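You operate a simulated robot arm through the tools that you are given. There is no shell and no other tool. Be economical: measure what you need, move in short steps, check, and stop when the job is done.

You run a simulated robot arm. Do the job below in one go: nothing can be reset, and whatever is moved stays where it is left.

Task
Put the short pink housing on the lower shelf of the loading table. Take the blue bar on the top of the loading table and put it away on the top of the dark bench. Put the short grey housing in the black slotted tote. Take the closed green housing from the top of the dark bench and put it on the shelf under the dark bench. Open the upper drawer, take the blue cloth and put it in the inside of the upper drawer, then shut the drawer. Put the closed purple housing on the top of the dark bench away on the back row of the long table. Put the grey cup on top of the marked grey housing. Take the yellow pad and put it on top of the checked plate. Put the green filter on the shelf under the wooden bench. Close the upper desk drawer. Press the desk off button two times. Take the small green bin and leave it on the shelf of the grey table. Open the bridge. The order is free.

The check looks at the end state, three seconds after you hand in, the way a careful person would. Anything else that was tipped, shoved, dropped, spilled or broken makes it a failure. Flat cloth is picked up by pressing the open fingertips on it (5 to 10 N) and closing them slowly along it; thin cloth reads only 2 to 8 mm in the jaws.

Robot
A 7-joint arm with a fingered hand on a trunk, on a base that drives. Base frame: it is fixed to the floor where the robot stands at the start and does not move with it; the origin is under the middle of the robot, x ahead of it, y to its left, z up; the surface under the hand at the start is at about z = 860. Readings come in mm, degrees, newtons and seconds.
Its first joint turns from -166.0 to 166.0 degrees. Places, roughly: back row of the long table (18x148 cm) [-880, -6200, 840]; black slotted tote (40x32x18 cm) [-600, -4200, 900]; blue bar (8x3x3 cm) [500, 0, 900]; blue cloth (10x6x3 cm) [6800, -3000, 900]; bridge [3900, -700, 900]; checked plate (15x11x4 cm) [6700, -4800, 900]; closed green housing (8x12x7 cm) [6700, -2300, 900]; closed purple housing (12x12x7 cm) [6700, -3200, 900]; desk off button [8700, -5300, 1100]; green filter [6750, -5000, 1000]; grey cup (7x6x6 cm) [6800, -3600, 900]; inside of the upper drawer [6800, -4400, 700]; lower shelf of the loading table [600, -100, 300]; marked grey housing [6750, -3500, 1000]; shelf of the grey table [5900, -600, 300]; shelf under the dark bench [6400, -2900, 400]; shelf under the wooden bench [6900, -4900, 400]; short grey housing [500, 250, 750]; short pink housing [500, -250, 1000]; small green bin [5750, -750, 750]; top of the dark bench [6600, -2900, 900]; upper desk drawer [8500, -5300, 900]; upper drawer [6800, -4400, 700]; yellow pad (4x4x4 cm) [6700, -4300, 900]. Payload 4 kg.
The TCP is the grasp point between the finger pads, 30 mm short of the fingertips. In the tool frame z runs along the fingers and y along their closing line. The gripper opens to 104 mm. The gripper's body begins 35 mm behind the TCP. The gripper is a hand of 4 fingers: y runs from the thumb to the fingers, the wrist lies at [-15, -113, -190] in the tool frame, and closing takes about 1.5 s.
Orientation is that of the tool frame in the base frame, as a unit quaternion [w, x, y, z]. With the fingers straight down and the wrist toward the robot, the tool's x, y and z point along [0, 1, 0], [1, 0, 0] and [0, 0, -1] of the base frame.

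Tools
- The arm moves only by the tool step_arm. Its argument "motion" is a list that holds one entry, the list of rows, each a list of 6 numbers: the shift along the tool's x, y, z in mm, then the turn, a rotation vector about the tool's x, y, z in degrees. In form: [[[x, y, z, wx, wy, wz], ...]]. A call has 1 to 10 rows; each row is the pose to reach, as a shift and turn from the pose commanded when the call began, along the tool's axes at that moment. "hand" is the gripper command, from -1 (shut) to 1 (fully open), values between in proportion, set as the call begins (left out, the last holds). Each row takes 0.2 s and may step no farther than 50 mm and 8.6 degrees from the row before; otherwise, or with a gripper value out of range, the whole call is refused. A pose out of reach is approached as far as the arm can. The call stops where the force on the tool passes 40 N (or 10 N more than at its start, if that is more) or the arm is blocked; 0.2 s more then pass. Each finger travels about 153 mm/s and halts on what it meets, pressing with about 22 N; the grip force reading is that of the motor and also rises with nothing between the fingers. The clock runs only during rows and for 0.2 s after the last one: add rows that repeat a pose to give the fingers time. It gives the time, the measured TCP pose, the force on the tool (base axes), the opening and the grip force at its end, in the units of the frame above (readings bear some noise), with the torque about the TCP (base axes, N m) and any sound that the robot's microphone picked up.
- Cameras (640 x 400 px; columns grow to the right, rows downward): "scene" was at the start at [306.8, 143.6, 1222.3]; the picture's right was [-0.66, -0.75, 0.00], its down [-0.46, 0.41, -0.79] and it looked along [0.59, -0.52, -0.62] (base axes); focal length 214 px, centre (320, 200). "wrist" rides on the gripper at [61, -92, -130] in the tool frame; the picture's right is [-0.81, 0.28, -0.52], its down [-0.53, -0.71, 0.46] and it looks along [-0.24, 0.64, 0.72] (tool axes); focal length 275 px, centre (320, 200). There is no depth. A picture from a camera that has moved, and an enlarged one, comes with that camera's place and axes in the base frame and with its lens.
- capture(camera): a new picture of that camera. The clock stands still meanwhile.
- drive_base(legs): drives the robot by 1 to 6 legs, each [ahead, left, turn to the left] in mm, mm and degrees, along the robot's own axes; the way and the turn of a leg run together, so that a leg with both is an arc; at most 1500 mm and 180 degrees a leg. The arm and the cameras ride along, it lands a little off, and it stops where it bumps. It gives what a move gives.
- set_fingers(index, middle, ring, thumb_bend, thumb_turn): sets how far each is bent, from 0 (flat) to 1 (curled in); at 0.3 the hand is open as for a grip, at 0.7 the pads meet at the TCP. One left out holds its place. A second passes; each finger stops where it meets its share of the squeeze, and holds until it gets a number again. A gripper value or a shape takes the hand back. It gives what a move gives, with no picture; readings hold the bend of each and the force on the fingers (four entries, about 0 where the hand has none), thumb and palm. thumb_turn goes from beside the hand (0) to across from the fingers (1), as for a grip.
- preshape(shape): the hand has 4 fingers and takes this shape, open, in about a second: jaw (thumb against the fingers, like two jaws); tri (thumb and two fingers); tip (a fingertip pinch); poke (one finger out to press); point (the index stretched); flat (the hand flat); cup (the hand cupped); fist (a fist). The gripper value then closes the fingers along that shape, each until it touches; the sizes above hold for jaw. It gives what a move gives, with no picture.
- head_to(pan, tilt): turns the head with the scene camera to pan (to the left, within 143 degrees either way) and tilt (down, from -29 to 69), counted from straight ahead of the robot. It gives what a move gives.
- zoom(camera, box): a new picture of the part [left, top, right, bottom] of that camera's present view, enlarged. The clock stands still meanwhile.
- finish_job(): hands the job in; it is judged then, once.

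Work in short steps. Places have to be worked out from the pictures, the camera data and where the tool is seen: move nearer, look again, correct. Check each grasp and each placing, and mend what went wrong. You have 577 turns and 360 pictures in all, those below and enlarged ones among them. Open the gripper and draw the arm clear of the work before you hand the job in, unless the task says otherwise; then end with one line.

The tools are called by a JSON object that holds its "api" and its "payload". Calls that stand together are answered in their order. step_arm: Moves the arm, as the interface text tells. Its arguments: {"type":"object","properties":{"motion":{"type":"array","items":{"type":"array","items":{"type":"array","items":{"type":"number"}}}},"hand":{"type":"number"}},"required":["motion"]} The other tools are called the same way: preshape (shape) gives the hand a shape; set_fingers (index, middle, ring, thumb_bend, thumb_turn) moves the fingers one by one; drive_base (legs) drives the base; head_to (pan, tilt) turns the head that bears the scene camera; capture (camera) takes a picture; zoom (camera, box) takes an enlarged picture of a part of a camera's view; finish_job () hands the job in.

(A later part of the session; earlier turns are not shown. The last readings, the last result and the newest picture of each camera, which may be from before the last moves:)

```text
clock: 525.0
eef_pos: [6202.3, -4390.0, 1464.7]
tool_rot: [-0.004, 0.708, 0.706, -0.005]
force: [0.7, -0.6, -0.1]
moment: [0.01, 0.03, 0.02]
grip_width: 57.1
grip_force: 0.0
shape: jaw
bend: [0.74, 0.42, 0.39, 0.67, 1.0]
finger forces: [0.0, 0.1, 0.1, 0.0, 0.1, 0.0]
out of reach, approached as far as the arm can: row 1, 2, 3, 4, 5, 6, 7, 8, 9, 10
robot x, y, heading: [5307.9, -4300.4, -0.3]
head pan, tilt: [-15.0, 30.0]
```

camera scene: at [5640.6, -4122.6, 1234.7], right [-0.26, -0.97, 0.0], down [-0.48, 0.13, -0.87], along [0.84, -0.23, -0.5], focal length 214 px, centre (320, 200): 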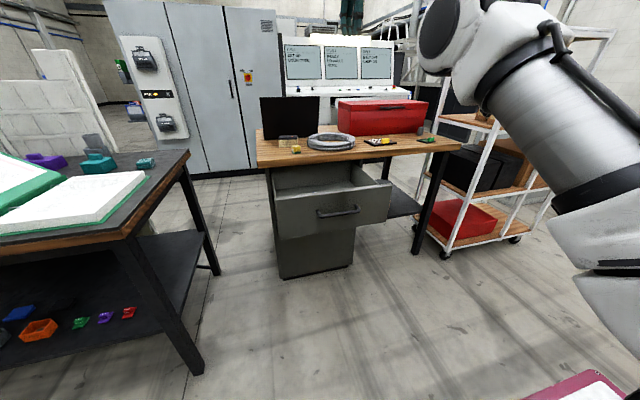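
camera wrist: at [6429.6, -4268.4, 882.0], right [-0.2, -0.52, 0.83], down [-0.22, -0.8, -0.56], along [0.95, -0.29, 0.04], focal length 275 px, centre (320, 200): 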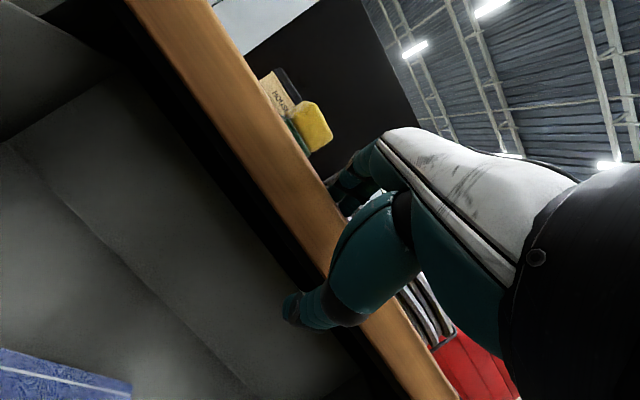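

I command a purely radial inward move along the arm's line so that only bending the elbow can satisfy it.

{"api": "step_arm", "payload": {"motion": [[[-2, -29, 34, 0, 0, 0], [-4, -58, 68, 0, 0, 0], [-6, -87, 102, 0, 0, 0], [-8, -116, 136, 0, 0, 0], [-10, -145, 170, 0, 0, 0], [-12, -174, 204, 0, 0, 0], [-14, -203, 238, 0, 0, 0], [-16, -232, 272, 0, 0, 0], [-18, -261, 306, 0, 0, 0], [-18, -261, 306, 0, 0, 0]]]}}

{"api": "capture", "payload": {"camera": "scene"}}

```text
clock: 527.2
eef_pos: [6203.3, -4390.7, 1464.5]
tool_rot: [-0.004, 0.708, 0.706, -0.005]
force: [0.0, 0.3, 0.2]
moment: [0.01, 0.0, 0.0]
grip_width: 57.2
grip_force: 0.0
shape: jaw
bend: [0.74, 0.42, 0.39, 0.67, 1.0]
finger forces: [0.0, 0.0, 0.0, 0.1, 0.1, 0.0]
out of reach, approached as far as the arm can: row 1, 2, 3, 4, 5, 6, 7, 8, 9, 10
robot x, y, heading: [5310.2, -4299.9, -0.1]
head pan, tilt: [-15.0, 30.0]
```

```text
127 pictures are left
camera scene: at [5640.3, -4123.3, 1234.9], right [-0.26, -0.97, 0.0], down [-0.48, 0.13, -0.87], along [0.84, -0.23, -0.5], focal length 214 px, centre (320, 200)
```

scene: 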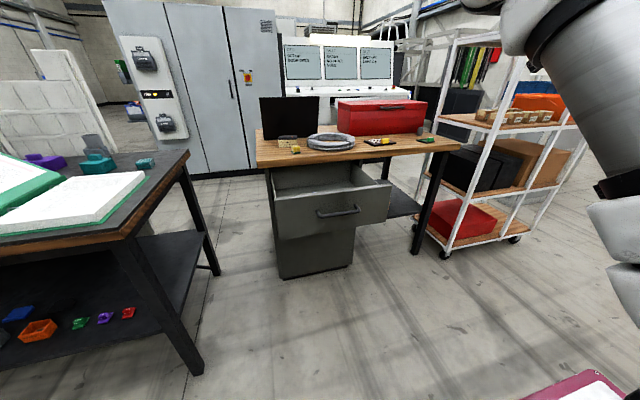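

I look at the arm itself.

{"api": "head_to", "payload": {"pan": -60, "tilt": -10}}

{"api": "capture", "payload": {"camera": "scene"}}

```text
clock: 528.3
eef_pos: [6202.6, -4391.1, 1465.2]
tool_rot: [-0.003, 0.708, 0.706, -0.003]
force: [-0.2, -0.4, 0.2]
moment: [-0.02, -0.01, -0.02]
grip_width: 57.5
grip_force: 0.1
shape: jaw
bend: [0.74, 0.42, 0.39, 0.67, 1.0]
finger forces: [0.1, 0.0, 0.0, 0.1, 0.0, 0.0]
robot x, y, heading: [5310.2, -4300.3, -0.1]
head pan, tilt: [-60.0, -10.0]
```

```text
126 pictures are left
camera scene: at [5595.0, -4172.8, 1298.5], right [-0.87, -0.5, 0.0], down [0.09, -0.15, -0.98], along [0.49, -0.85, 0.17], focal length 214 px, centre (320, 200)
```

scene: 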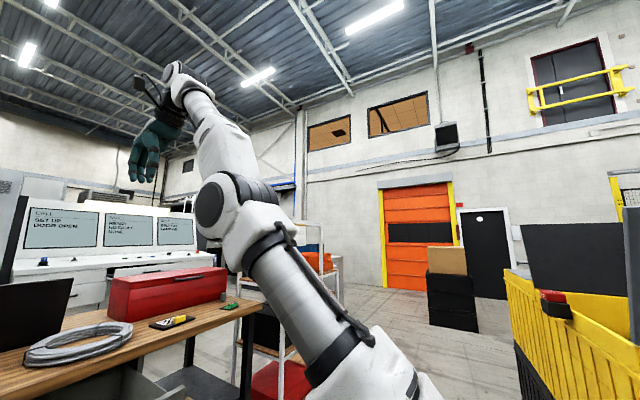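

The elbow has flipped to the wrong side (forearm bent upward). I'll extend fully forward, then tip the fingers back so that the wrist limit drives the elbow over to the normal side.

{"api": "step_arm", "payload": {"motion": [[[-5, 33, 30, 0, 0, 0], [-10, 66, 60, 0, 0, 0], [-15, 99, 90, 0, 0, 0], [-20, 132, 120, 0, 0, 0], [-25, 165, 150, 0, 0, 0], [-30, 198, 180, 0, 0, 0], [-35, 231, 210, 0, 0, 0], [-40, 264, 240, 0, 0, 0]]]}}

{"api": "step_arm", "payload": {"motion": [[[0, 0, 0, 8, 0, 0], [0, 0, 0, 16, 0, 0], [0, 0, 0, 24, 0, 0], [0, 0, 0, 32, 0, 0], [0, 0, 0, 40, 0, 0], [0, 0, 0, 48, 0, 0], [0, 0, 0, 56, 0, 0], [0, 0, 0, 64, 0, 0]]]}}

{"api": "capture", "payload": {"camera": "scene"}}

```text
clock: 530.1
eef_pos: [6414.2, -4428.6, 1201.1]
tool_rot: [-0.003, 0.708, 0.706, -0.003]
force: [-0.7, 0.8, 1.6]
moment: [-0.03, -0.01, -0.02]
grip_width: 57.6
grip_force: 0.1
shape: jaw
bend: [0.74, 0.42, 0.39, 0.67, 1.0]
finger forces: [0.0, 0.0, 0.0, 0.0, 0.1, 0.0]
out of reach, approached as far as the arm can: row 1, 2, 4, 5, 6, 7, 8
robot x, y, heading: [5310.8, -4298.5, -0.2]
head pan, tilt: [-60.0, -10.0]
```

```text
clock: 531.9
eef_pos: [6196.2, -4412.2, 1079.6]
tool_rot: [-0.369, 0.605, 0.603, -0.367]
force: [1.4, -1.1, -7.7]
moment: [0.12, 0.59, -0.01]
grip_width: 57.4
grip_force: 0.1
shape: jaw
bend: [0.74, 0.42, 0.39, 0.67, 1.0]
finger forces: [0.0, 0.0, 0.0, 0.0, 0.0, 0.0]
out of reach, approached as far as the arm can: row 1, 2, 3, 4, 5, 6, 7, 8
robot x, y, heading: [5308.6, -4304.3, -0.1]
head pan, tilt: [-60.0, -10.0]
```

```text
125 pictures are left
camera scene: at [5599.2, -4173.5, 1297.6], right [-0.87, -0.5, 0.0], down [0.08, -0.15, -0.99], along [0.49, -0.85, 0.17], focal length 214 px, centre (320, 200)
```

scene: 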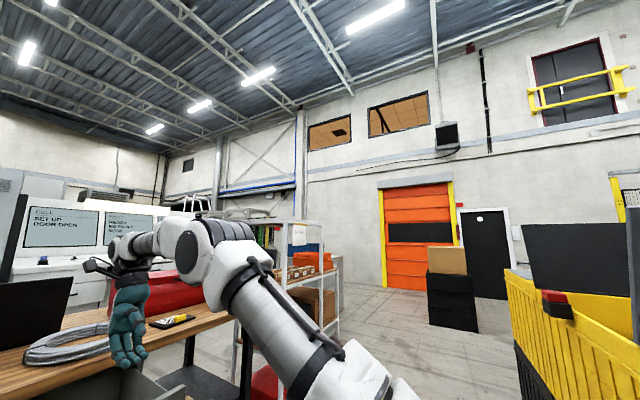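

The elbow has flipped back to its normal side. I turn the hand vertical again while rising.

{"api": "step_arm", "payload": {"motion": [[[0, -18, -7, -8, 0, 0], [0, -36, -14, -16, 0, 0], [0, -54, -20, -24, 0, 0], [0, -72, -27, -32, 0, 0], [0, -90, -34, -40, 0, 0], [0, -108, -40, -48, 0, 0], [0, -126, -47, -56, 0, 0], [0, -141, -53, -62.5, 0, 0], [0, -141, -53, -62.5, 0, 0]]]}}

{"api": "capture", "payload": {"camera": "scene"}}

```text
clock: 533.9
eef_pos: [6178.0, -4417.6, 1244.6]
tool_rot: [-0.014, 0.708, 0.706, -0.013]
force: [-0.8, 0.0, 0.0]
moment: [-0.01, -0.02, 0.0]
grip_width: 57.4
grip_force: 0.1
shape: jaw
bend: [0.74, 0.42, 0.39, 0.67, 1.0]
finger forces: [0.1, 0.0, 0.1, 0.0, 0.0, 0.0]
robot x, y, heading: [5309.8, -4303.4, 0.0]
head pan, tilt: [-60.0, -10.0]
```

```text
124 pictures are left
camera scene: at [5595.0, -4172.8, 1298.5], right [-0.87, -0.5, 0.0], down [0.09, -0.15, -0.98], along [0.49, -0.85, 0.17], focal length 214 px, centre (320, 200)
```

scene: 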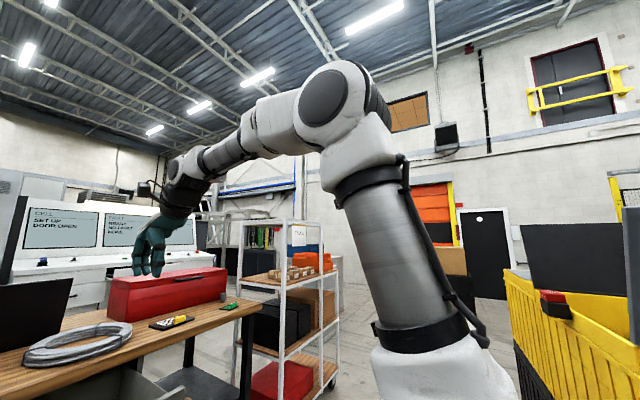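

Arm normal again. Now pitch 60° and come down in front of the handle (bar now ≈ x 6335, z 776).

{"api": "step_arm", "payload": {"motion": [[[5, 5, 41, -6, 0, 0], [10, 10, 82, -12, 0, 0], [15, 15, 123, -18, 0, 0], [20, 20, 164, -24, 0, 0], [26, 26, 205, -30, 0, 0], [31, 32, 246, -36, 0, 0], [36, 39, 287, -42, 0, 0], [41, 46, 328, -48, 0, 0], [46, 52, 369, -54, 0, 0], [52, 58, 410, -60, 0, 0]]], "hand": 0.1}}

{"api": "capture", "payload": {"camera": "wrist"}}

{"api": "head_to", "payload": {"pan": -15, "tilt": 30}}

{"api": "zoom", "payload": {"camera": "scene", "box": [240, 120, 440, 270]}}

```text
clock: 536.1
eef_pos: [6221.0, -4363.5, 832.6]
tool_rot: [0.343, 0.62, 0.617, 0.342]
force: [0.4, 0.0, -0.2]
moment: [-0.02, 0.04, 0.02]
grip_width: 57.4
grip_force: 0.0
shape: jaw
bend: [0.74, 0.42, 0.39, 0.67, 1.0]
finger forces: [0.1, 0.0, 0.0, 0.0, 0.0, 0.0]
robot x, y, heading: [5313.7, -4306.0, -0.0]
head pan, tilt: [-60.0, -10.0]
```

```text
123 pictures are left
camera wrist: at [6061.6, -4302.4, 823.1], right [-0.3, -0.81, 0.51], down [0.01, -0.53, -0.85], along [0.96, -0.25, 0.16], focal length 275 px, centre (320, 200)
```

wrist: 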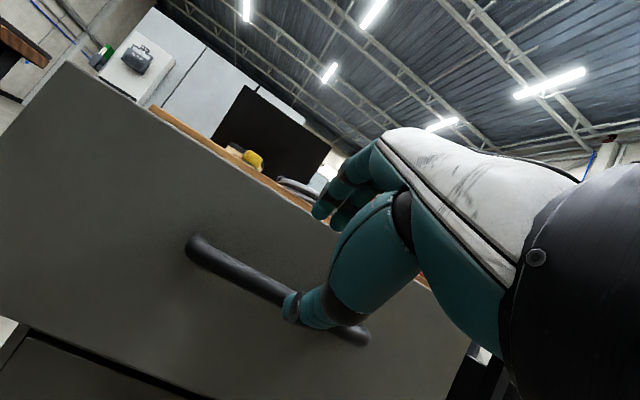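

```text
clock: 537.2
eef_pos: [6221.2, -4364.2, 832.5]
tool_rot: [0.341, 0.62, 0.619, 0.341]
force: [-0.6, 0.5, 1.2]
moment: [0.01, 0.0, -0.01]
grip_width: 57.4
grip_force: 0.0
shape: jaw
bend: [0.74, 0.42, 0.39, 0.67, 1.0]
finger forces: [0.0, 0.0, 0.1, 0.0, 0.1, 0.0]
robot x, y, heading: [5309.6, -4300.2, -0.1]
head pan, tilt: [-15.0, 30.0]
```

```text
2.67 times, centred on (340, 195) of scene
camera zoom: at [5640.3, -4123.4, 1235.0], right [-0.26, -0.97, 0.0], down [-0.48, 0.13, -0.87], along [0.84, -0.23, -0.5], focal length 572 px, centre (267, 213)
```

zoom: 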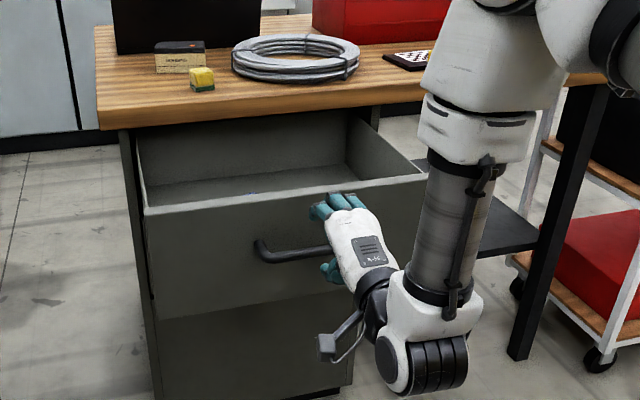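

Bar now at ≈(6288,−4366,773). I advance on to it and close.

{"api": "step_arm", "payload": {"motion": [[[0, -8, 12, 0, 0, 0], [-2, -14, 25, 0, 0, 0], [-2, -14, 42, 0, 0, 0], [-2, -14, 58, 0, 0, 0], [-2, -14, 72, 0, 0, 0]]]}}

{"api": "capture", "payload": {"camera": "wrist"}}

```text
clock: 538.5
eef_pos: [6274.6, -4367.7, 781.2]
tool_rot: [0.342, 0.62, 0.618, 0.342]
force: [-1.4, 0.2, 0.0]
moment: [0.04, -0.03, 0.01]
grip_width: 56.8
grip_force: 0.1
shape: jaw
bend: [0.74, 0.42, 0.39, 0.67, 1.0]
finger forces: [2.0, 0.0, 0.0, 0.0, 0.0, 0.0]
robot x, y, heading: [5312.2, -4300.9, -0.1]
head pan, tilt: [-15.0, 30.0]
```

```text
121 pictures are left
camera wrist: at [6115.1, -4304.8, 772.2], right [-0.29, -0.81, 0.51], down [0.0, -0.53, -0.85], along [0.96, -0.25, 0.16], focal length 275 px, centre (320, 200)
```

wrist: 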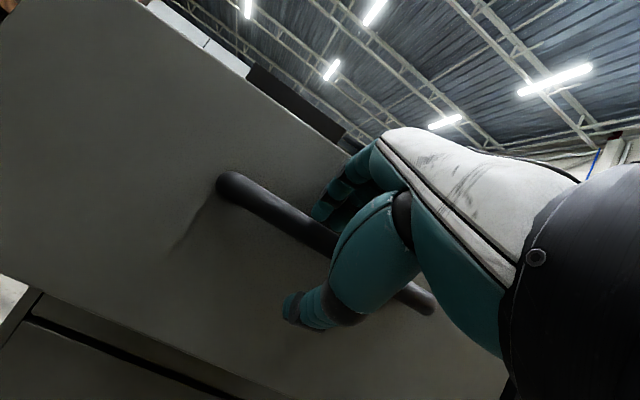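

Bar between thumb and fingers. I close, then push by driving ahead 200 mm.

{"api": "step_arm", "payload": {"motion": [[[0, 0, -3, 0, 0, 0], [0, 0, -3, 0, 0, 0], [0, 0, -3, 0, 0, 0], [0, 0, -3, 0, 0, 0], [0, 0, -3, 0, 0, 0], [0, 0, -3, 0, 0, 0]]], "hand": -1}}

{"api": "drive_base", "payload": {"legs": [[200, 0, 0]]}}

{"api": "capture", "payload": {"camera": "scene"}}

```text
clock: 539.9
eef_pos: [6271.7, -4366.9, 780.7]
tool_rot: [0.341, 0.62, 0.619, 0.341]
force: [-2.6, 0.8, -25.6]
moment: [-0.06, 0.24, 0.26]
grip_width: 0.0
grip_force: 22.6
shape: jaw
bend: [0.76, 0.7, 0.66, 0.51, 1.0]
finger forces: [1.0, 10.5, 3.6, 0.1, 32.9, 0.0]
robot x, y, heading: [5311.4, -4297.6, -0.1]
head pan, tilt: [-15.0, 30.0]
```

```text
clock: 541.4
eef_pos: [6471.3, -4367.6, 780.9]
tool_rot: [0.341, 0.62, 0.619, 0.341]
force: [2.1, -0.2, -27.3]
moment: [-0.07, 0.32, 0.27]
grip_width: 0.0
grip_force: 21.9
shape: jaw
bend: [0.76, 0.7, 0.67, 0.5, 1.0]
finger forces: [1.3, 11.7, 4.3, 0.1, 32.7, 0.0]
robot x, y, heading: [5510.1, -4302.0, -0.0]
head pan, tilt: [-15.0, 30.0]
```

```text
120 pictures are left
camera scene: at [5840.5, -4123.7, 1234.6], right [-0.26, -0.97, 0.0], down [-0.48, 0.13, -0.87], along [0.84, -0.23, -0.5], focal length 214 px, centre (320, 200)
```

scene: 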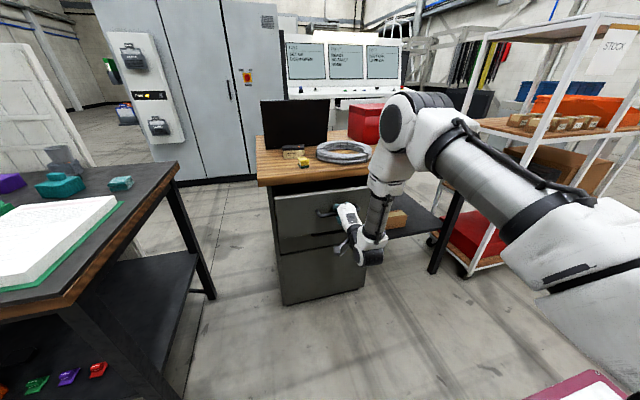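

The drawer slides in. Another 110 mm, with the stop at contact.

{"api": "drive_base", "payload": {"legs": [[105, 0, 0]]}}

{"api": "zoom", "payload": {"camera": "scene", "box": [240, 120, 440, 270]}}

```text
clock: 542.6
eef_pos: [6574.2, -4368.2, 781.2]
tool_rot: [0.342, 0.62, 0.618, 0.341]
force: [1.9, -5.8, -27.2]
moment: [-0.07, 0.28, 0.23]
grip_width: 0.1
grip_force: 21.8
shape: jaw
bend: [0.76, 0.7, 0.66, 0.5, 1.0]
finger forces: [1.4, 11.2, 4.2, 0.0, 32.9, 0.0]
robot x, y, heading: [5615.1, -4303.2, 0.3]
head pan, tilt: [-15.0, 30.0]
```

```text
2.67 times, centred on (340, 195) of scene
camera zoom: at [5944.7, -4123.7, 1234.6], right [-0.26, -0.97, 0.0], down [-0.48, 0.13, -0.87], along [0.84, -0.22, -0.5], focal length 572 px, centre (267, 213)
```

zoom: 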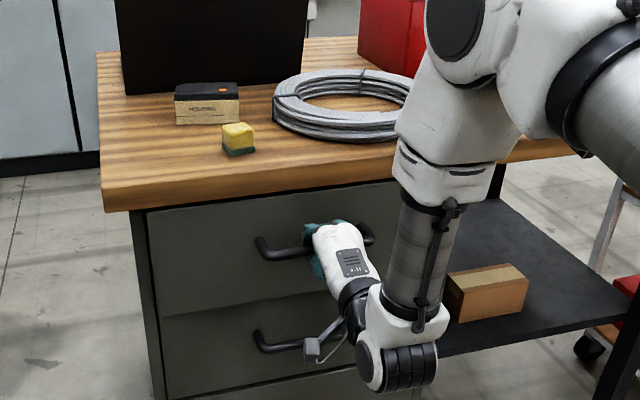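

About 25 mm remain. I push on with the arm until it stops.

{"api": "step_arm", "payload": {"motion": [[[0, 3, 5, 0, 0, 0], [0, 6, 10, 0, 0, 0], [0, 9, 15, 0, 0, 0], [0, 12, 20, 0, 0, 0], [0, 15, 25, 0, 0, 0], [0, 18, 30, 0, 0, 0], [0, 21, 35, 0, 0, 0]]]}}

{"api": "zoom", "payload": {"camera": "scene", "box": [240, 120, 440, 270]}}

```text
clock: 543.8
eef_pos: [6599.0, -4366.6, 776.7]
tool_rot: [0.338, 0.622, 0.621, 0.337]
force: [-16.8, -1.2, -6.2]
moment: [-0.22, 0.04, 0.16]
grip_width: 0.0
grip_force: 22.1
shape: jaw
bend: [0.76, 0.7, 0.67, 0.53, 1.0]
finger forces: [0.8, 8.0, 2.5, 0.0, 29.3, 0.0]
robot x, y, heading: [5609.7, -4301.3, -0.1]
head pan, tilt: [-15.0, 30.0]
stopped in row 6: the force on the tool passed its limit at 46 N (the readings are from after the stop); the commanded pose is now the measured one
```

```text
2.67 times, centred on (340, 195) of scene
camera zoom: at [5942.8, -4123.7, 1235.0], right [-0.26, -0.97, 0.0], down [-0.48, 0.13, -0.87], along [0.84, -0.23, -0.5], focal length 572 px, centre (267, 213)
```

zoom: 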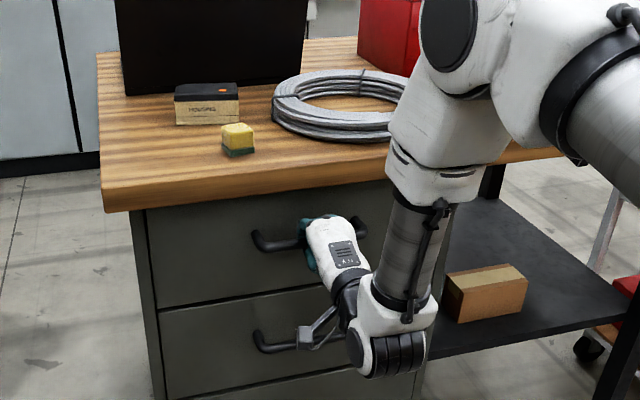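

Closed (46 N stop, front flush). I release and withdraw along the fingers, then turn the hand down while rising.

{"api": "step_arm", "payload": {"motion": [[[0, 0, 0, 0, 0, 0], [0, 0, 0, 0, 0, 0], [0, 0, 0, 0, 0, 0], [0, 0, 0, 0, 0, 0], [0, 0, -25, 0, 0, 0], [0, 0, -60, 0, 0, 0], [0, 0, -100, 0, 0, 0], [0, 0, -140, 0, 0, 0]]], "hand": 0.2}}

{"api": "zoom", "payload": {"camera": "scene", "box": [240, 120, 440, 270]}}

{"api": "step_arm", "payload": {"motion": [[[0, 15, -30, 6, 0, 0], [0, 35, -60, 12, 0, 0], [0, 55, -90, 18, 0, 0], [0, 80, -120, 24, 0, 0], [0, 105, -148, 30, 0, 0], [0, 130, -175, 36, 0, 0], [0, 158, -200, 42, 0, 0], [0, 188, -225, 48, 0, 0], [0, 218, -248, 54, 0, 0], [0, 250, -265, 57, 0, 0]]]}}

```text
clock: 545.6
eef_pos: [6480.9, -4364.5, 854.5]
tool_rot: [0.339, 0.621, 0.62, 0.339]
force: [0.5, 0.1, 0.7]
moment: [-0.04, -0.01, 0.0]
grip_width: 62.1
grip_force: 0.1
shape: jaw
bend: [0.29, 0.41, 0.37, 0.65, 1.0]
finger forces: [0.1, 0.0, 0.0, 0.1, 0.0, 0.1]
robot x, y, heading: [5614.3, -4302.0, -0.2]
head pan, tilt: [-15.0, 30.0]
```

```text
2.67 times, centred on (340, 195) of scene
camera zoom: at [5943.3, -4123.6, 1234.9], right [-0.26, -0.97, 0.0], down [-0.48, 0.13, -0.87], along [0.84, -0.22, -0.5], focal length 572 px, centre (267, 213)
```

zoom: 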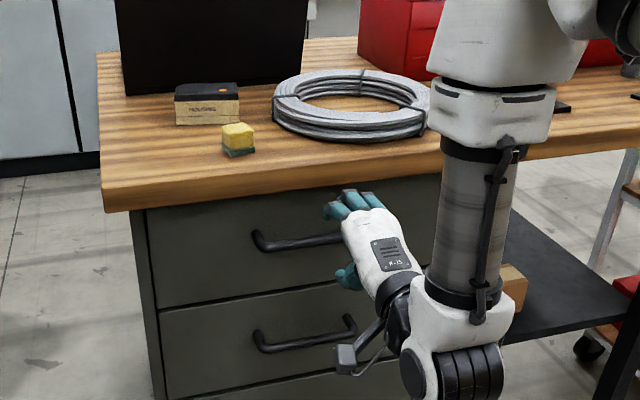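

```text
clock: 547.8
eef_pos: [6394.4, -4367.2, 1207.6]
tool_rot: [0.001, 0.708, 0.706, 0.002]
force: [0.6, 0.7, 0.5]
moment: [0.0, 0.01, 0.0]
grip_width: 62.4
grip_force: 0.0
shape: jaw
bend: [0.29, 0.41, 0.37, 0.65, 1.0]
finger forces: [0.0, 0.0, 0.0, 0.0, 0.1, 0.1]
out of reach, approached as far as the arm can: row 8
robot x, y, heading: [5613.2, -4300.2, 0.1]
head pan, tilt: [-15.0, 30.0]
```

The drawer is shut. Next the yellow pad: forward 250, left 80, then look from above.

{"api": "drive_base", "payload": {"legs": [[250, 80, 0]]}}

{"api": "capture", "payload": {"camera": "wrist"}}

{"api": "capture", "payload": {"camera": "scene"}}

```text
clock: 549.7
eef_pos: [6645.1, -4281.9, 1207.2]
tool_rot: [0.001, 0.706, 0.708, 0.002]
force: [0.1, 0.3, 0.3]
moment: [-0.02, 0.01, -0.01]
grip_width: 62.4
grip_force: 0.0
shape: jaw
bend: [0.29, 0.41, 0.37, 0.65, 1.0]
finger forces: [0.1, 0.1, 0.0, 0.0, 0.0, 0.1]
robot x, y, heading: [5866.8, -4221.1, 0.3]
head pan, tilt: [-15.0, 30.0]
```

```text
116 pictures are left
camera wrist: at [6552.4, -4220.3, 1336.1], right [0.27, -0.81, 0.52], down [-0.71, -0.54, -0.46], along [0.65, -0.24, -0.72], focal length 275 px, centre (320, 200)
```

wrist: 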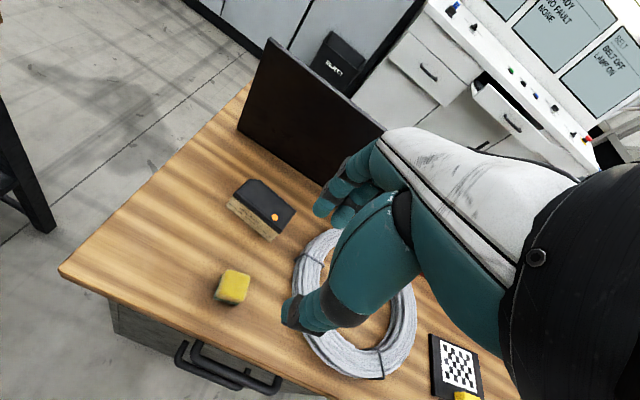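

```text
115 pictures are left
camera scene: at [6193.6, -4041.4, 1234.9], right [-0.26, -0.97, 0.0], down [-0.48, 0.13, -0.87], along [0.84, -0.22, -0.5], focal length 214 px, centre (320, 200)
```

scene: 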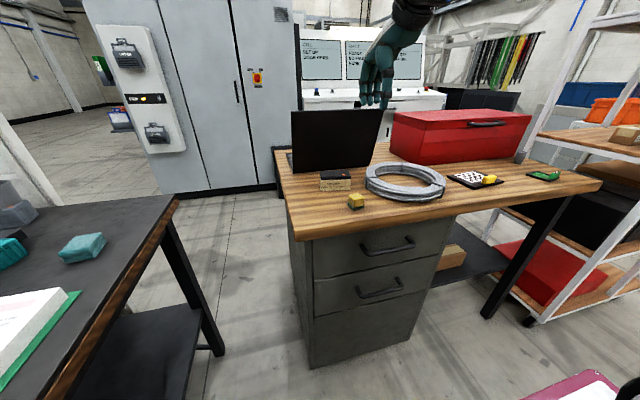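

Matching both views gives the wooden top z≈918 and the pad at about (6681,−4274). I move above it to z≈1015 and check.

{"api": "step_arm", "payload": {"motion": [[[4, 18, 35, 0, 0, 0], [8, 36, 75, 0, 0, 0], [8, 36, 120, 0, 0, 0], [8, 36, 160, 0, 0, 0], [8, 36, 192, 0, 0, 0], [8, 36, 192, 0, 0, 0]]]}}

{"api": "capture", "payload": {"camera": "wrist"}}

{"api": "zoom", "payload": {"camera": "scene", "box": [290, 130, 450, 240]}}

```text
clock: 551.1
eef_pos: [6682.8, -4272.7, 1014.1]
tool_rot: [0.002, 0.706, 0.708, 0.002]
force: [-1.5, -0.5, 0.0]
moment: [0.01, 0.03, 0.01]
grip_width: 62.4
grip_force: 0.0
shape: jaw
bend: [0.29, 0.41, 0.37, 0.65, 1.0]
finger forces: [0.0, 0.0, 0.1, 0.0, 0.0, 0.0]
robot x, y, heading: [5863.2, -4222.9, 0.3]
head pan, tilt: [-15.0, 30.0]
```

```text
114 pictures are left
camera wrist: at [6589.8, -4211.7, 1143.5], right [0.27, -0.81, 0.52], down [-0.71, -0.54, -0.46], along [0.65, -0.24, -0.72], focal length 275 px, centre (320, 200)
```

wrist: 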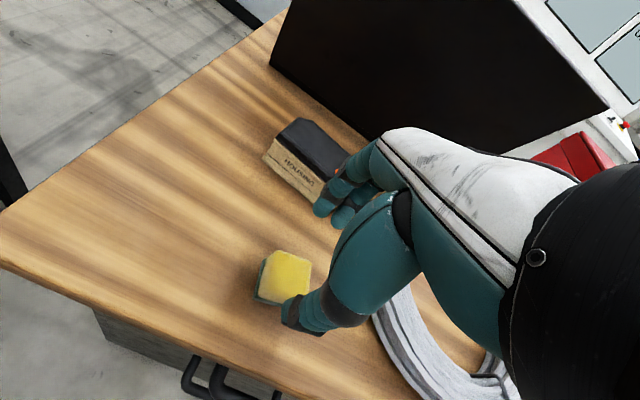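

```text
3.64 times, centred on (370, 185) of scene
camera zoom: at [6193.6, -4041.4, 1234.9], right [-0.26, -0.97, 0.0], down [-0.48, 0.13, -0.87], along [0.84, -0.22, -0.5], focal length 780 px, centre (138, 254)
```

zoom: 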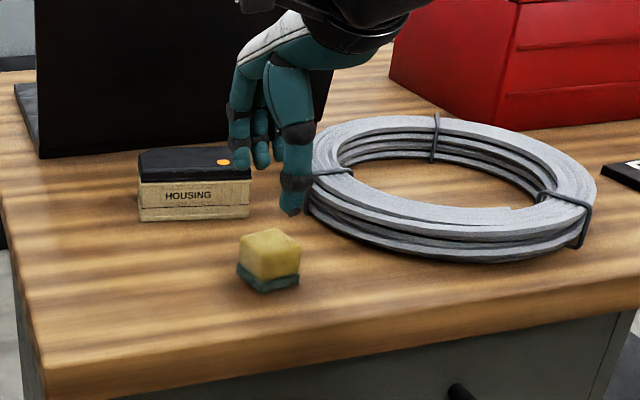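

Pad is right under the jaws. I lower to z≈952 with contact watch and close.

{"api": "step_arm", "payload": {"motion": [[[0, -2, 25, 0, 0, 0], [0, -2, 45, 0, 0, 0], [0, -2, 56, 0, 0, 0], [0, -2, 62, 0, 0, 0]]]}}

{"api": "zoom", "payload": {"camera": "scene", "box": [310, 150, 420, 225]}}

```text
clock: 552.1
eef_pos: [6680.6, -4273.5, 953.0]
tool_rot: [0.002, 0.706, 0.708, 0.002]
force: [-0.3, -0.3, 0.5]
moment: [0.04, 0.0, 0.01]
grip_width: 62.4
grip_force: 0.0
shape: jaw
bend: [0.29, 0.41, 0.37, 0.65, 1.0]
finger forces: [0.0, 0.0, 0.0, 0.0, 0.1, 0.1]
robot x, y, heading: [5861.9, -4223.6, 0.2]
head pan, tilt: [-15.0, 30.0]
```

```text
5.33 times, centred on (365, 188) of scene
camera zoom: at [6193.6, -4041.4, 1234.9], right [-0.26, -0.97, 0.0], down [-0.48, 0.13, -0.87], along [0.84, -0.22, -0.5], focal length 1144 px, centre (80, 267)
```

zoom: 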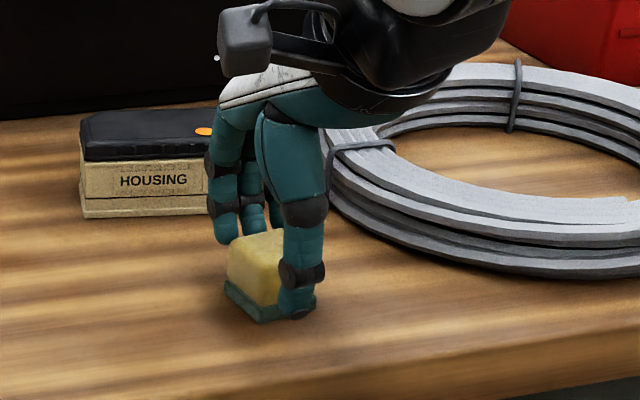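

The thumb sits at the pad's right edge; I shift 9 mm left and close.

{"api": "step_arm", "payload": {"motion": [[[9, 0, 0, 0, 0, 0], [9, 0, 0, 0, 0, 0]]]}}

{"api": "step_arm", "payload": {"motion": [[[0, 0, 0, 0, 0, 0], [0, 0, 0, 0, 0, 0], [0, 0, 0, 0, 0, 0], [0, 0, 0, 0, 0, 0], [0, 0, 0, 0, 0, 0], [0, 0, 0, 0, 0, 0], [0, 0, 0, 0, 0, 0]]], "hand": -1}}

{"api": "step_arm", "payload": {"motion": [[[0, 0, -20, 0, 0, 0], [0, 0, -60, 0, 0, 0], [0, 0, -105, 0, 0, 0], [0, 0, -150, 0, 0, 0]]]}}

{"api": "capture", "payload": {"camera": "wrist"}}

```text
clock: 552.7
eef_pos: [6681.6, -4263.9, 952.5]
tool_rot: [0.002, 0.706, 0.708, 0.002]
force: [0.8, -0.6, -0.6]
moment: [0.02, -0.01, 0.01]
grip_width: 62.4
grip_force: 0.2
shape: jaw
bend: [0.29, 0.41, 0.37, 0.65, 1.0]
finger forces: [0.0, 0.0, 0.0, 0.0, 0.0, 0.0]
robot x, y, heading: [5864.8, -4223.1, -0.0]
head pan, tilt: [-15.0, 30.0]
```

```text
clock: 554.3
eef_pos: [6680.6, -4264.4, 952.8]
tool_rot: [0.002, 0.706, 0.708, 0.002]
force: [0.3, 0.4, 0.5]
moment: [-0.01, 0.04, 0.0]
grip_width: 7.6
grip_force: 22.2
shape: jaw
bend: [0.7, 0.73, 0.7, 0.81, 1.0]
finger forces: [0.0, 0.0, 0.1, 0.1, 0.0, 0.0]
robot x, y, heading: [5863.6, -4219.1, 0.2]
head pan, tilt: [-15.0, 30.0]
```

```text
clock: 555.3
eef_pos: [6683.1, -4265.1, 1101.9]
tool_rot: [0.002, 0.705, 0.709, 0.002]
force: [0.4, -0.1, -0.3]
moment: [0.02, 0.03, 0.02]
grip_width: 7.2
grip_force: 22.4
shape: jaw
bend: [0.7, 0.73, 0.7, 0.81, 1.0]
finger forces: [0.0, 0.1, 0.0, 0.0, 0.0, 0.0]
robot x, y, heading: [5866.7, -4219.2, 0.1]
head pan, tilt: [-15.0, 30.0]
```

```text
111 pictures are left
camera wrist: at [6589.8, -4204.7, 1231.2], right [0.28, -0.81, 0.52], down [-0.71, -0.53, -0.46], along [0.65, -0.24, -0.72], focal length 275 px, centre (320, 200)
```

wrist: 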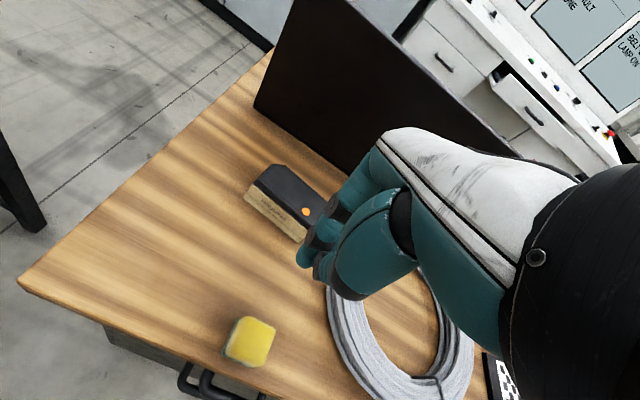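

The jaws closed above the pad's middle and it squirted 40 mm towards me, now at about (6649,−4290). The top is lower than I thought (~888). I reposition and go down to z≈920.

{"api": "step_arm", "payload": {"motion": [[[-12, -17, 30, 0, 0, 0], [-25, -34, 60, 0, 0, 0], [-25, -34, 90, 0, 0, 0], [-25, -34, 90, 0, 0, 0]]], "hand": 0.3}}

{"api": "capture", "payload": {"camera": "wrist"}}

{"api": "zoom", "payload": {"camera": "scene", "box": [290, 150, 420, 240]}}

```text
clock: 556.3
eef_pos: [6648.0, -4291.5, 1010.8]
tool_rot: [0.001, 0.706, 0.708, 0.003]
force: [0.7, 1.3, -0.5]
moment: [-0.02, -0.01, 0.0]
grip_width: 67.1
grip_force: 0.0
shape: jaw
bend: [0.28, 0.39, 0.36, 0.62, 1.0]
finger forces: [0.0, 0.1, 0.0, 0.1, 0.0, 0.0]
robot x, y, heading: [5867.4, -4220.7, 0.2]
head pan, tilt: [-15.0, 30.0]
```

```text
110 pictures are left
camera wrist: at [6554.2, -4229.8, 1140.9], right [0.27, -0.81, 0.52], down [-0.71, -0.54, -0.46], along [0.65, -0.24, -0.72], focal length 275 px, centre (320, 200)
```

wrist: 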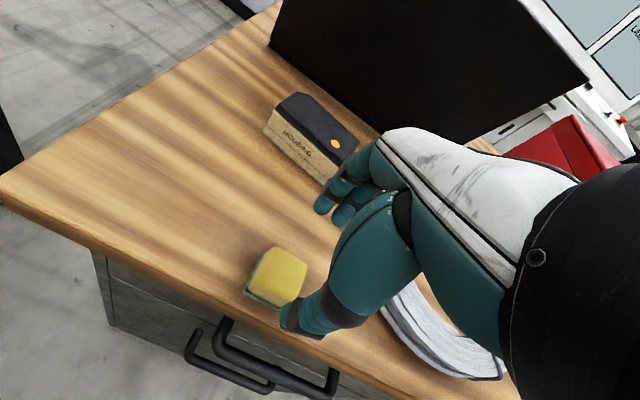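

```text
4.44 times, centred on (355, 195) of scene
camera zoom: at [6193.6, -4041.4, 1234.9], right [-0.26, -0.97, 0.0], down [-0.48, 0.13, -0.87], along [0.84, -0.22, -0.5], focal length 953 px, centre (164, 222)
```

zoom: 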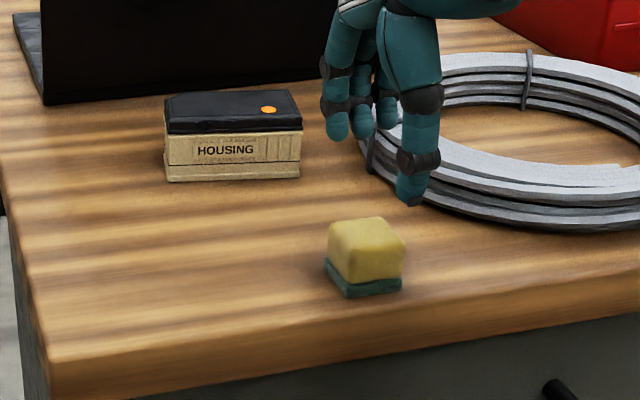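

Aligned now: pad ≈ (6645,−4288). I lower carefully to near the bench and close without any sideways shift.

{"api": "step_arm", "payload": {"motion": [[[2, -2, 30, 0, 0, 0], [2, -2, 55, 0, 0, 0], [2, -2, 68, 0, 0, 0], [2, -2, 74, 0, 0, 0], [2, -2, 79, 0, 0, 0], [2, -2, 83, 0, 0, 0]]]}}

{"api": "step_arm", "payload": {"motion": [[[0, 0, 0, 0, 0, 0], [0, 0, 0, 0, 0, 0], [0, 0, 0, 0, 0, 0], [0, 0, 0, 0, 0, 0], [0, 0, 0, 0, 0, 0], [0, 0, 0, 0, 0, 0], [0, 0, 0, 0, 0, 0]]], "hand": -1}}

{"api": "capture", "payload": {"camera": "wrist"}}

```text
clock: 557.7
eef_pos: [6645.9, -4288.3, 931.3]
tool_rot: [0.002, 0.706, 0.708, 0.003]
force: [0.1, -0.3, 2.0]
moment: [-0.02, -0.12, 0.02]
grip_width: 67.4
grip_force: 0.0
shape: jaw
bend: [0.28, 0.39, 0.36, 0.62, 1.0]
finger forces: [0.0, 2.7, 0.1, 0.1, 0.0, 0.0]
robot x, y, heading: [5863.6, -4219.4, 0.1]
head pan, tilt: [-15.0, 30.0]
```

```text
clock: 559.3
eef_pos: [6644.6, -4287.6, 930.4]
tool_rot: [0.002, 0.706, 0.708, 0.003]
force: [-3.8, 0.1, 11.7]
moment: [0.07, 0.11, -0.04]
grip_width: 32.9
grip_force: 21.8
shape: jaw
bend: [0.73, 0.48, 0.48, 0.74, 1.0]
finger forces: [19.7, 0.3, 2.6, 0.0, 25.2, 0.0]
robot x, y, heading: [5866.4, -4221.3, 0.2]
head pan, tilt: [-15.0, 30.0]
```

```text
108 pictures are left
camera wrist: at [6551.7, -4226.4, 1059.8], right [0.27, -0.81, 0.52], down [-0.71, -0.53, -0.46], along [0.65, -0.24, -0.72], focal length 275 px, centre (320, 200)
```

wrist: 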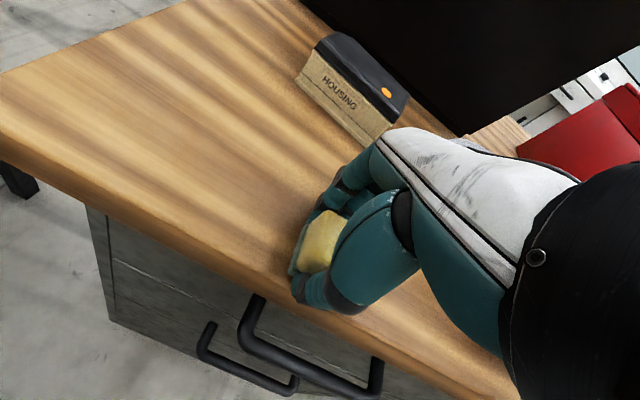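

Held at 33 mm. I lift and strafe right 510 mm to the checked plate.

{"api": "step_arm", "payload": {"motion": [[[0, 0, -20, 0, 0, 0], [0, 0, -60, 0, 0, 0], [0, 0, -105, 0, 0, 0], [0, 0, -150, 0, 0, 0], [0, 0, -190, 0, 0, 0]]]}}

{"api": "drive_base", "payload": {"legs": [[0, -480, 0]]}}

{"api": "capture", "payload": {"camera": "wrist"}}

{"api": "zoom", "payload": {"camera": "scene", "box": [230, 110, 450, 260]}}

```text
clock: 560.5
eef_pos: [6644.5, -4289.4, 1120.9]
tool_rot: [0.002, 0.705, 0.709, 0.002]
force: [0.5, 0.5, -1.0]
moment: [0.04, 0.02, -0.04]
grip_width: 32.1
grip_force: 21.8
shape: jaw
bend: [0.73, 0.47, 0.48, 0.74, 1.0]
finger forces: [16.3, 1.1, 3.2, 0.0, 20.7, 0.0]
robot x, y, heading: [5861.1, -4219.0, 0.1]
head pan, tilt: [-15.0, 30.0]
```

```text
clock: 563.4
eef_pos: [6645.7, -4773.8, 1119.3]
tool_rot: [0.002, 0.707, 0.707, 0.001]
force: [-0.8, 0.6, -0.5]
moment: [0.01, -0.02, 0.01]
grip_width: 32.2
grip_force: 21.9
shape: jaw
bend: [0.73, 0.47, 0.48, 0.74, 1.0]
finger forces: [16.3, 1.1, 3.3, 0.1, 20.8, 0.0]
robot x, y, heading: [5868.8, -4699.6, -0.0]
head pan, tilt: [-15.0, 30.0]
```

```text
107 pictures are left
camera wrist: at [6551.9, -4712.1, 1249.7], right [0.27, -0.81, 0.52], down [-0.71, -0.53, -0.46], along [0.65, -0.24, -0.72], focal length 275 px, centre (320, 200)
```

wrist: 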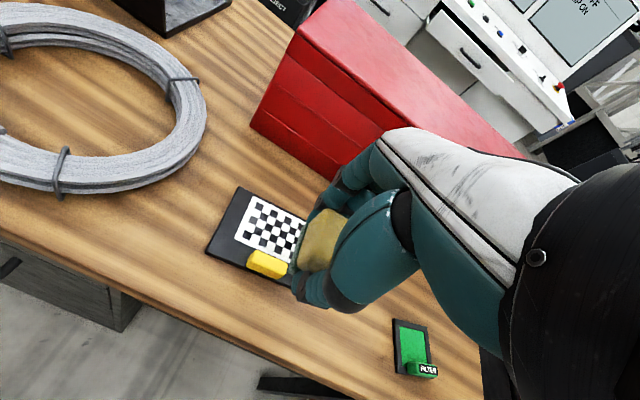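

```text
2.67 times, centred on (340, 185) of scene
camera zoom: at [6195.4, -4524.4, 1234.9], right [-0.26, -0.97, 0.0], down [-0.48, 0.13, -0.87], along [0.84, -0.22, -0.5], focal length 572 px, centre (267, 240)
```

zoom: 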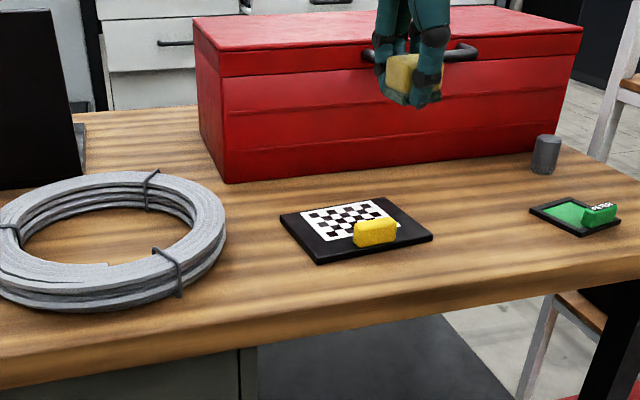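

The checked area is centred at about (6762,−4772), with a yellow grip at its near edge. I move the pad over it and lower to z≈965.

{"api": "step_arm", "payload": {"motion": [[[0, 40, 5, 0, 0, 0], [0, 80, 20, 0, 0, 0], [1, 121, 45, 0, 0, 0], [1, 121, 90, 0, 0, 0], [1, 121, 130, 0, 0, 0], [1, 121, 154, 0, 0, 0], [1, 121, 154, 0, 0, 0]]]}}

{"api": "capture", "payload": {"camera": "wrist"}}

{"api": "zoom", "payload": {"camera": "scene", "box": [290, 130, 420, 220]}}

```text
clock: 565.0
eef_pos: [6765.8, -4771.7, 968.2]
tool_rot: [0.003, 0.707, 0.707, 0.002]
force: [-0.5, 1.1, -0.6]
moment: [-0.03, -0.03, -0.01]
grip_width: 32.2
grip_force: 22.0
shape: jaw
bend: [0.73, 0.47, 0.48, 0.74, 1.0]
finger forces: [16.4, 1.0, 3.3, 0.0, 20.7, 0.0]
robot x, y, heading: [5867.8, -4700.4, -0.2]
head pan, tilt: [-15.0, 30.0]
```

```text
105 pictures are left
camera wrist: at [6673.3, -4710.3, 1097.5], right [0.27, -0.81, 0.52], down [-0.71, -0.53, -0.46], along [0.65, -0.24, -0.72], focal length 275 px, centre (320, 200)
```

wrist: 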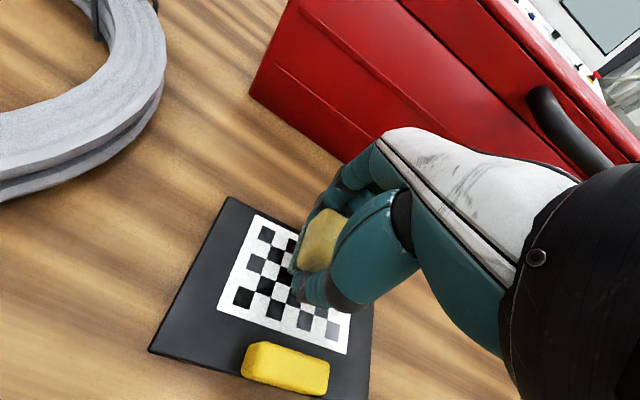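

```text
4.44 times, centred on (355, 175) of scene
camera zoom: at [6195.4, -4524.4, 1234.9], right [-0.26, -0.97, 0.0], down [-0.48, 0.13, -0.87], along [0.84, -0.22, -0.5], focal length 953 px, centre (164, 311)
```

zoom: 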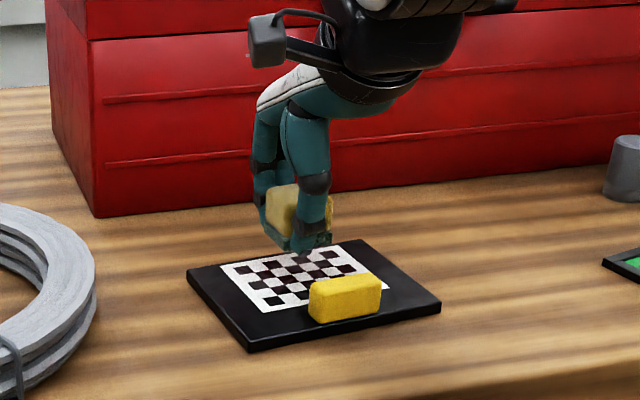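

I shift 13 mm nearer, then lower to contact.

{"api": "step_arm", "payload": {"motion": [[[0, -13, 6, 0, 0, 0], [0, -13, 14, 0, 0, 0], [0, -13, 19, 0, 0, 0], [0, -13, 24, 0, 0, 0], [0, -13, 28, 0, 0, 0], [0, -13, 32, 0, 0, 0]]]}}

{"api": "zoom", "payload": {"camera": "scene", "box": [290, 130, 420, 220]}}

```text
clock: 566.4
eef_pos: [6757.1, -4774.5, 941.9]
tool_rot: [0.006, 0.707, 0.707, 0.008]
force: [-1.1, -1.2, 10.9]
moment: [0.04, 0.3, 0.02]
grip_width: 32.7
grip_force: 21.6
shape: jaw
bend: [0.73, 0.47, 0.48, 0.75, 1.0]
finger forces: [17.5, 1.1, 3.4, 0.0, 31.2, 0.1]
robot x, y, heading: [5862.3, -4699.8, 0.1]
head pan, tilt: [-15.0, 30.0]
stopped in row 6: the force on the tool passed its limit at 44 N (the readings are from after the stop); the commanded pose is now the measured one
```

```text
4.44 times, centred on (355, 175) of scene
camera zoom: at [6194.9, -4524.4, 1235.0], right [-0.26, -0.97, 0.0], down [-0.48, 0.13, -0.87], along [0.84, -0.22, -0.5], focal length 953 px, centre (164, 311)
```

zoom: 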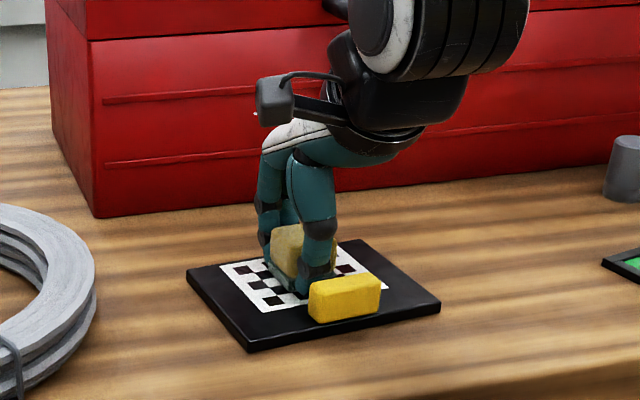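

Pad is on the checked plate. I ease up 2 mm, open and rise.

{"api": "step_arm", "payload": {"motion": [[[0, 0, -2, 0, 0, 0], [0, 0, -2, 0, 0, 0], [0, 0, -2, 0, 0, 0], [0, 0, -2, 0, 0, 0], [0, 0, -20, 0, 0, 0], [0, 0, -55, 0, 0, 0], [0, 0, -95, 0, 0, 0], [0, 0, -140, 0, 0, 0]]], "hand": 0.1}}

{"api": "zoom", "payload": {"camera": "scene", "box": [290, 130, 450, 240]}}

{"api": "capture", "payload": {"camera": "wrist"}}

```text
clock: 568.2
eef_pos: [6753.2, -4773.0, 1079.7]
tool_rot: [0.004, 0.707, 0.707, 0.006]
force: [0.2, 0.4, 0.1]
moment: [-0.01, 0.05, 0.01]
grip_width: 56.9
grip_force: 0.0
shape: jaw
bend: [0.74, 0.43, 0.39, 0.67, 1.0]
finger forces: [0.1, 0.0, 0.0, 0.1, 0.0, 0.0]
robot x, y, heading: [5864.9, -4702.2, 0.1]
head pan, tilt: [-15.0, 30.0]
```

```text
3.64 times, centred on (370, 185) of scene
camera zoom: at [6195.6, -4524.4, 1234.9], right [-0.26, -0.97, 0.0], down [-0.48, 0.13, -0.87], along [0.84, -0.22, -0.5], focal length 780 px, centre (138, 254)
```

zoom: 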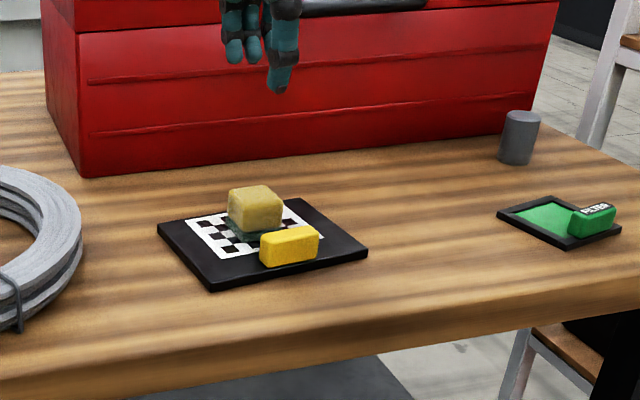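

```text
101 pictures are left
camera wrist: at [6659.7, -4712.0, 1207.6], right [0.27, -0.81, 0.52], down [-0.71, -0.53, -0.47], along [0.65, -0.24, -0.72], focal length 275 px, centre (320, 200)
```

wrist: 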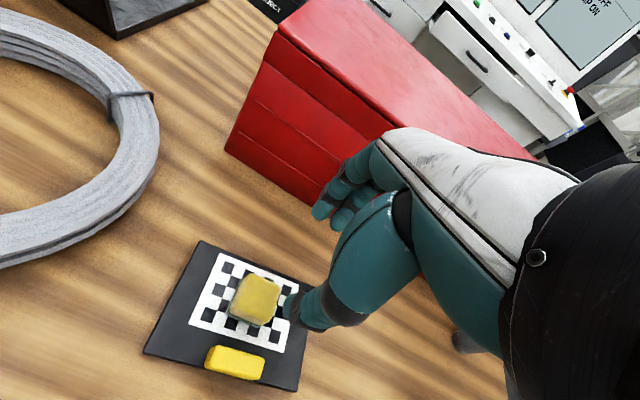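

The pad sits on the checked plate. Next the green filter: its grip is at about (6676,−5058). I strafe right 250 and position above it.

{"api": "drive_base", "payload": {"legs": [[0, -250, 0]]}}

{"api": "step_arm", "payload": {"motion": [[[-12, -26, 0, 0, 0, 0], [-24, -52, 10, 0, 0, 0], [-35, -77, 30, 0, 0, 0], [-35, -77, 60, 0, 0, 0], [-35, -77, 60, 0, 0, 0]]]}}

{"api": "capture", "payload": {"camera": "wrist"}}

```text
clock: 570.0
eef_pos: [6752.6, -5024.9, 1079.4]
tool_rot: [0.005, 0.708, 0.706, 0.006]
force: [-0.3, -0.2, -0.1]
moment: [0.03, 0.03, -0.02]
grip_width: 56.8
grip_force: 0.1
shape: jaw
bend: [0.74, 0.43, 0.39, 0.67, 1.0]
finger forces: [0.2, 0.0, 0.0, 0.0, 0.0, 0.0]
robot x, y, heading: [5864.0, -4952.8, 0.0]
head pan, tilt: [-15.0, 30.0]
```

```text
clock: 571.2
eef_pos: [6677.0, -5059.8, 1017.4]
tool_rot: [0.005, 0.708, 0.706, 0.006]
force: [0.0, 0.1, 0.9]
moment: [0.0, -0.02, 0.0]
grip_width: 57.1
grip_force: 0.0
shape: jaw
bend: [0.74, 0.43, 0.39, 0.67, 1.0]
finger forces: [0.0, 0.0, 0.0, 0.1, 0.1, 0.0]
robot x, y, heading: [5866.7, -4949.8, -0.2]
head pan, tilt: [-15.0, 30.0]
```

```text
100 pictures are left
camera wrist: at [6582.6, -4996.5, 1145.4], right [0.26, -0.81, 0.52], down [-0.71, -0.53, -0.47], along [0.66, -0.25, -0.71], focal length 275 px, centre (320, 200)
```

wrist: 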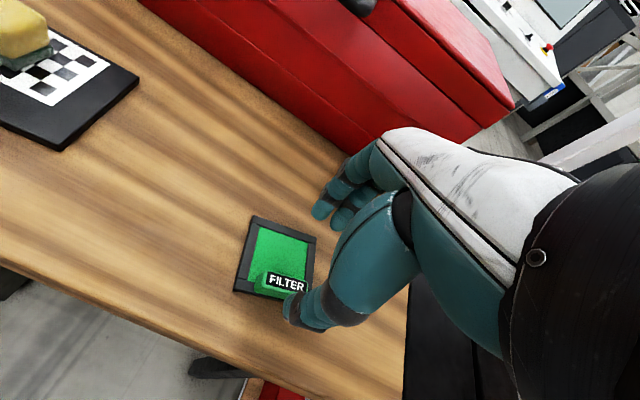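

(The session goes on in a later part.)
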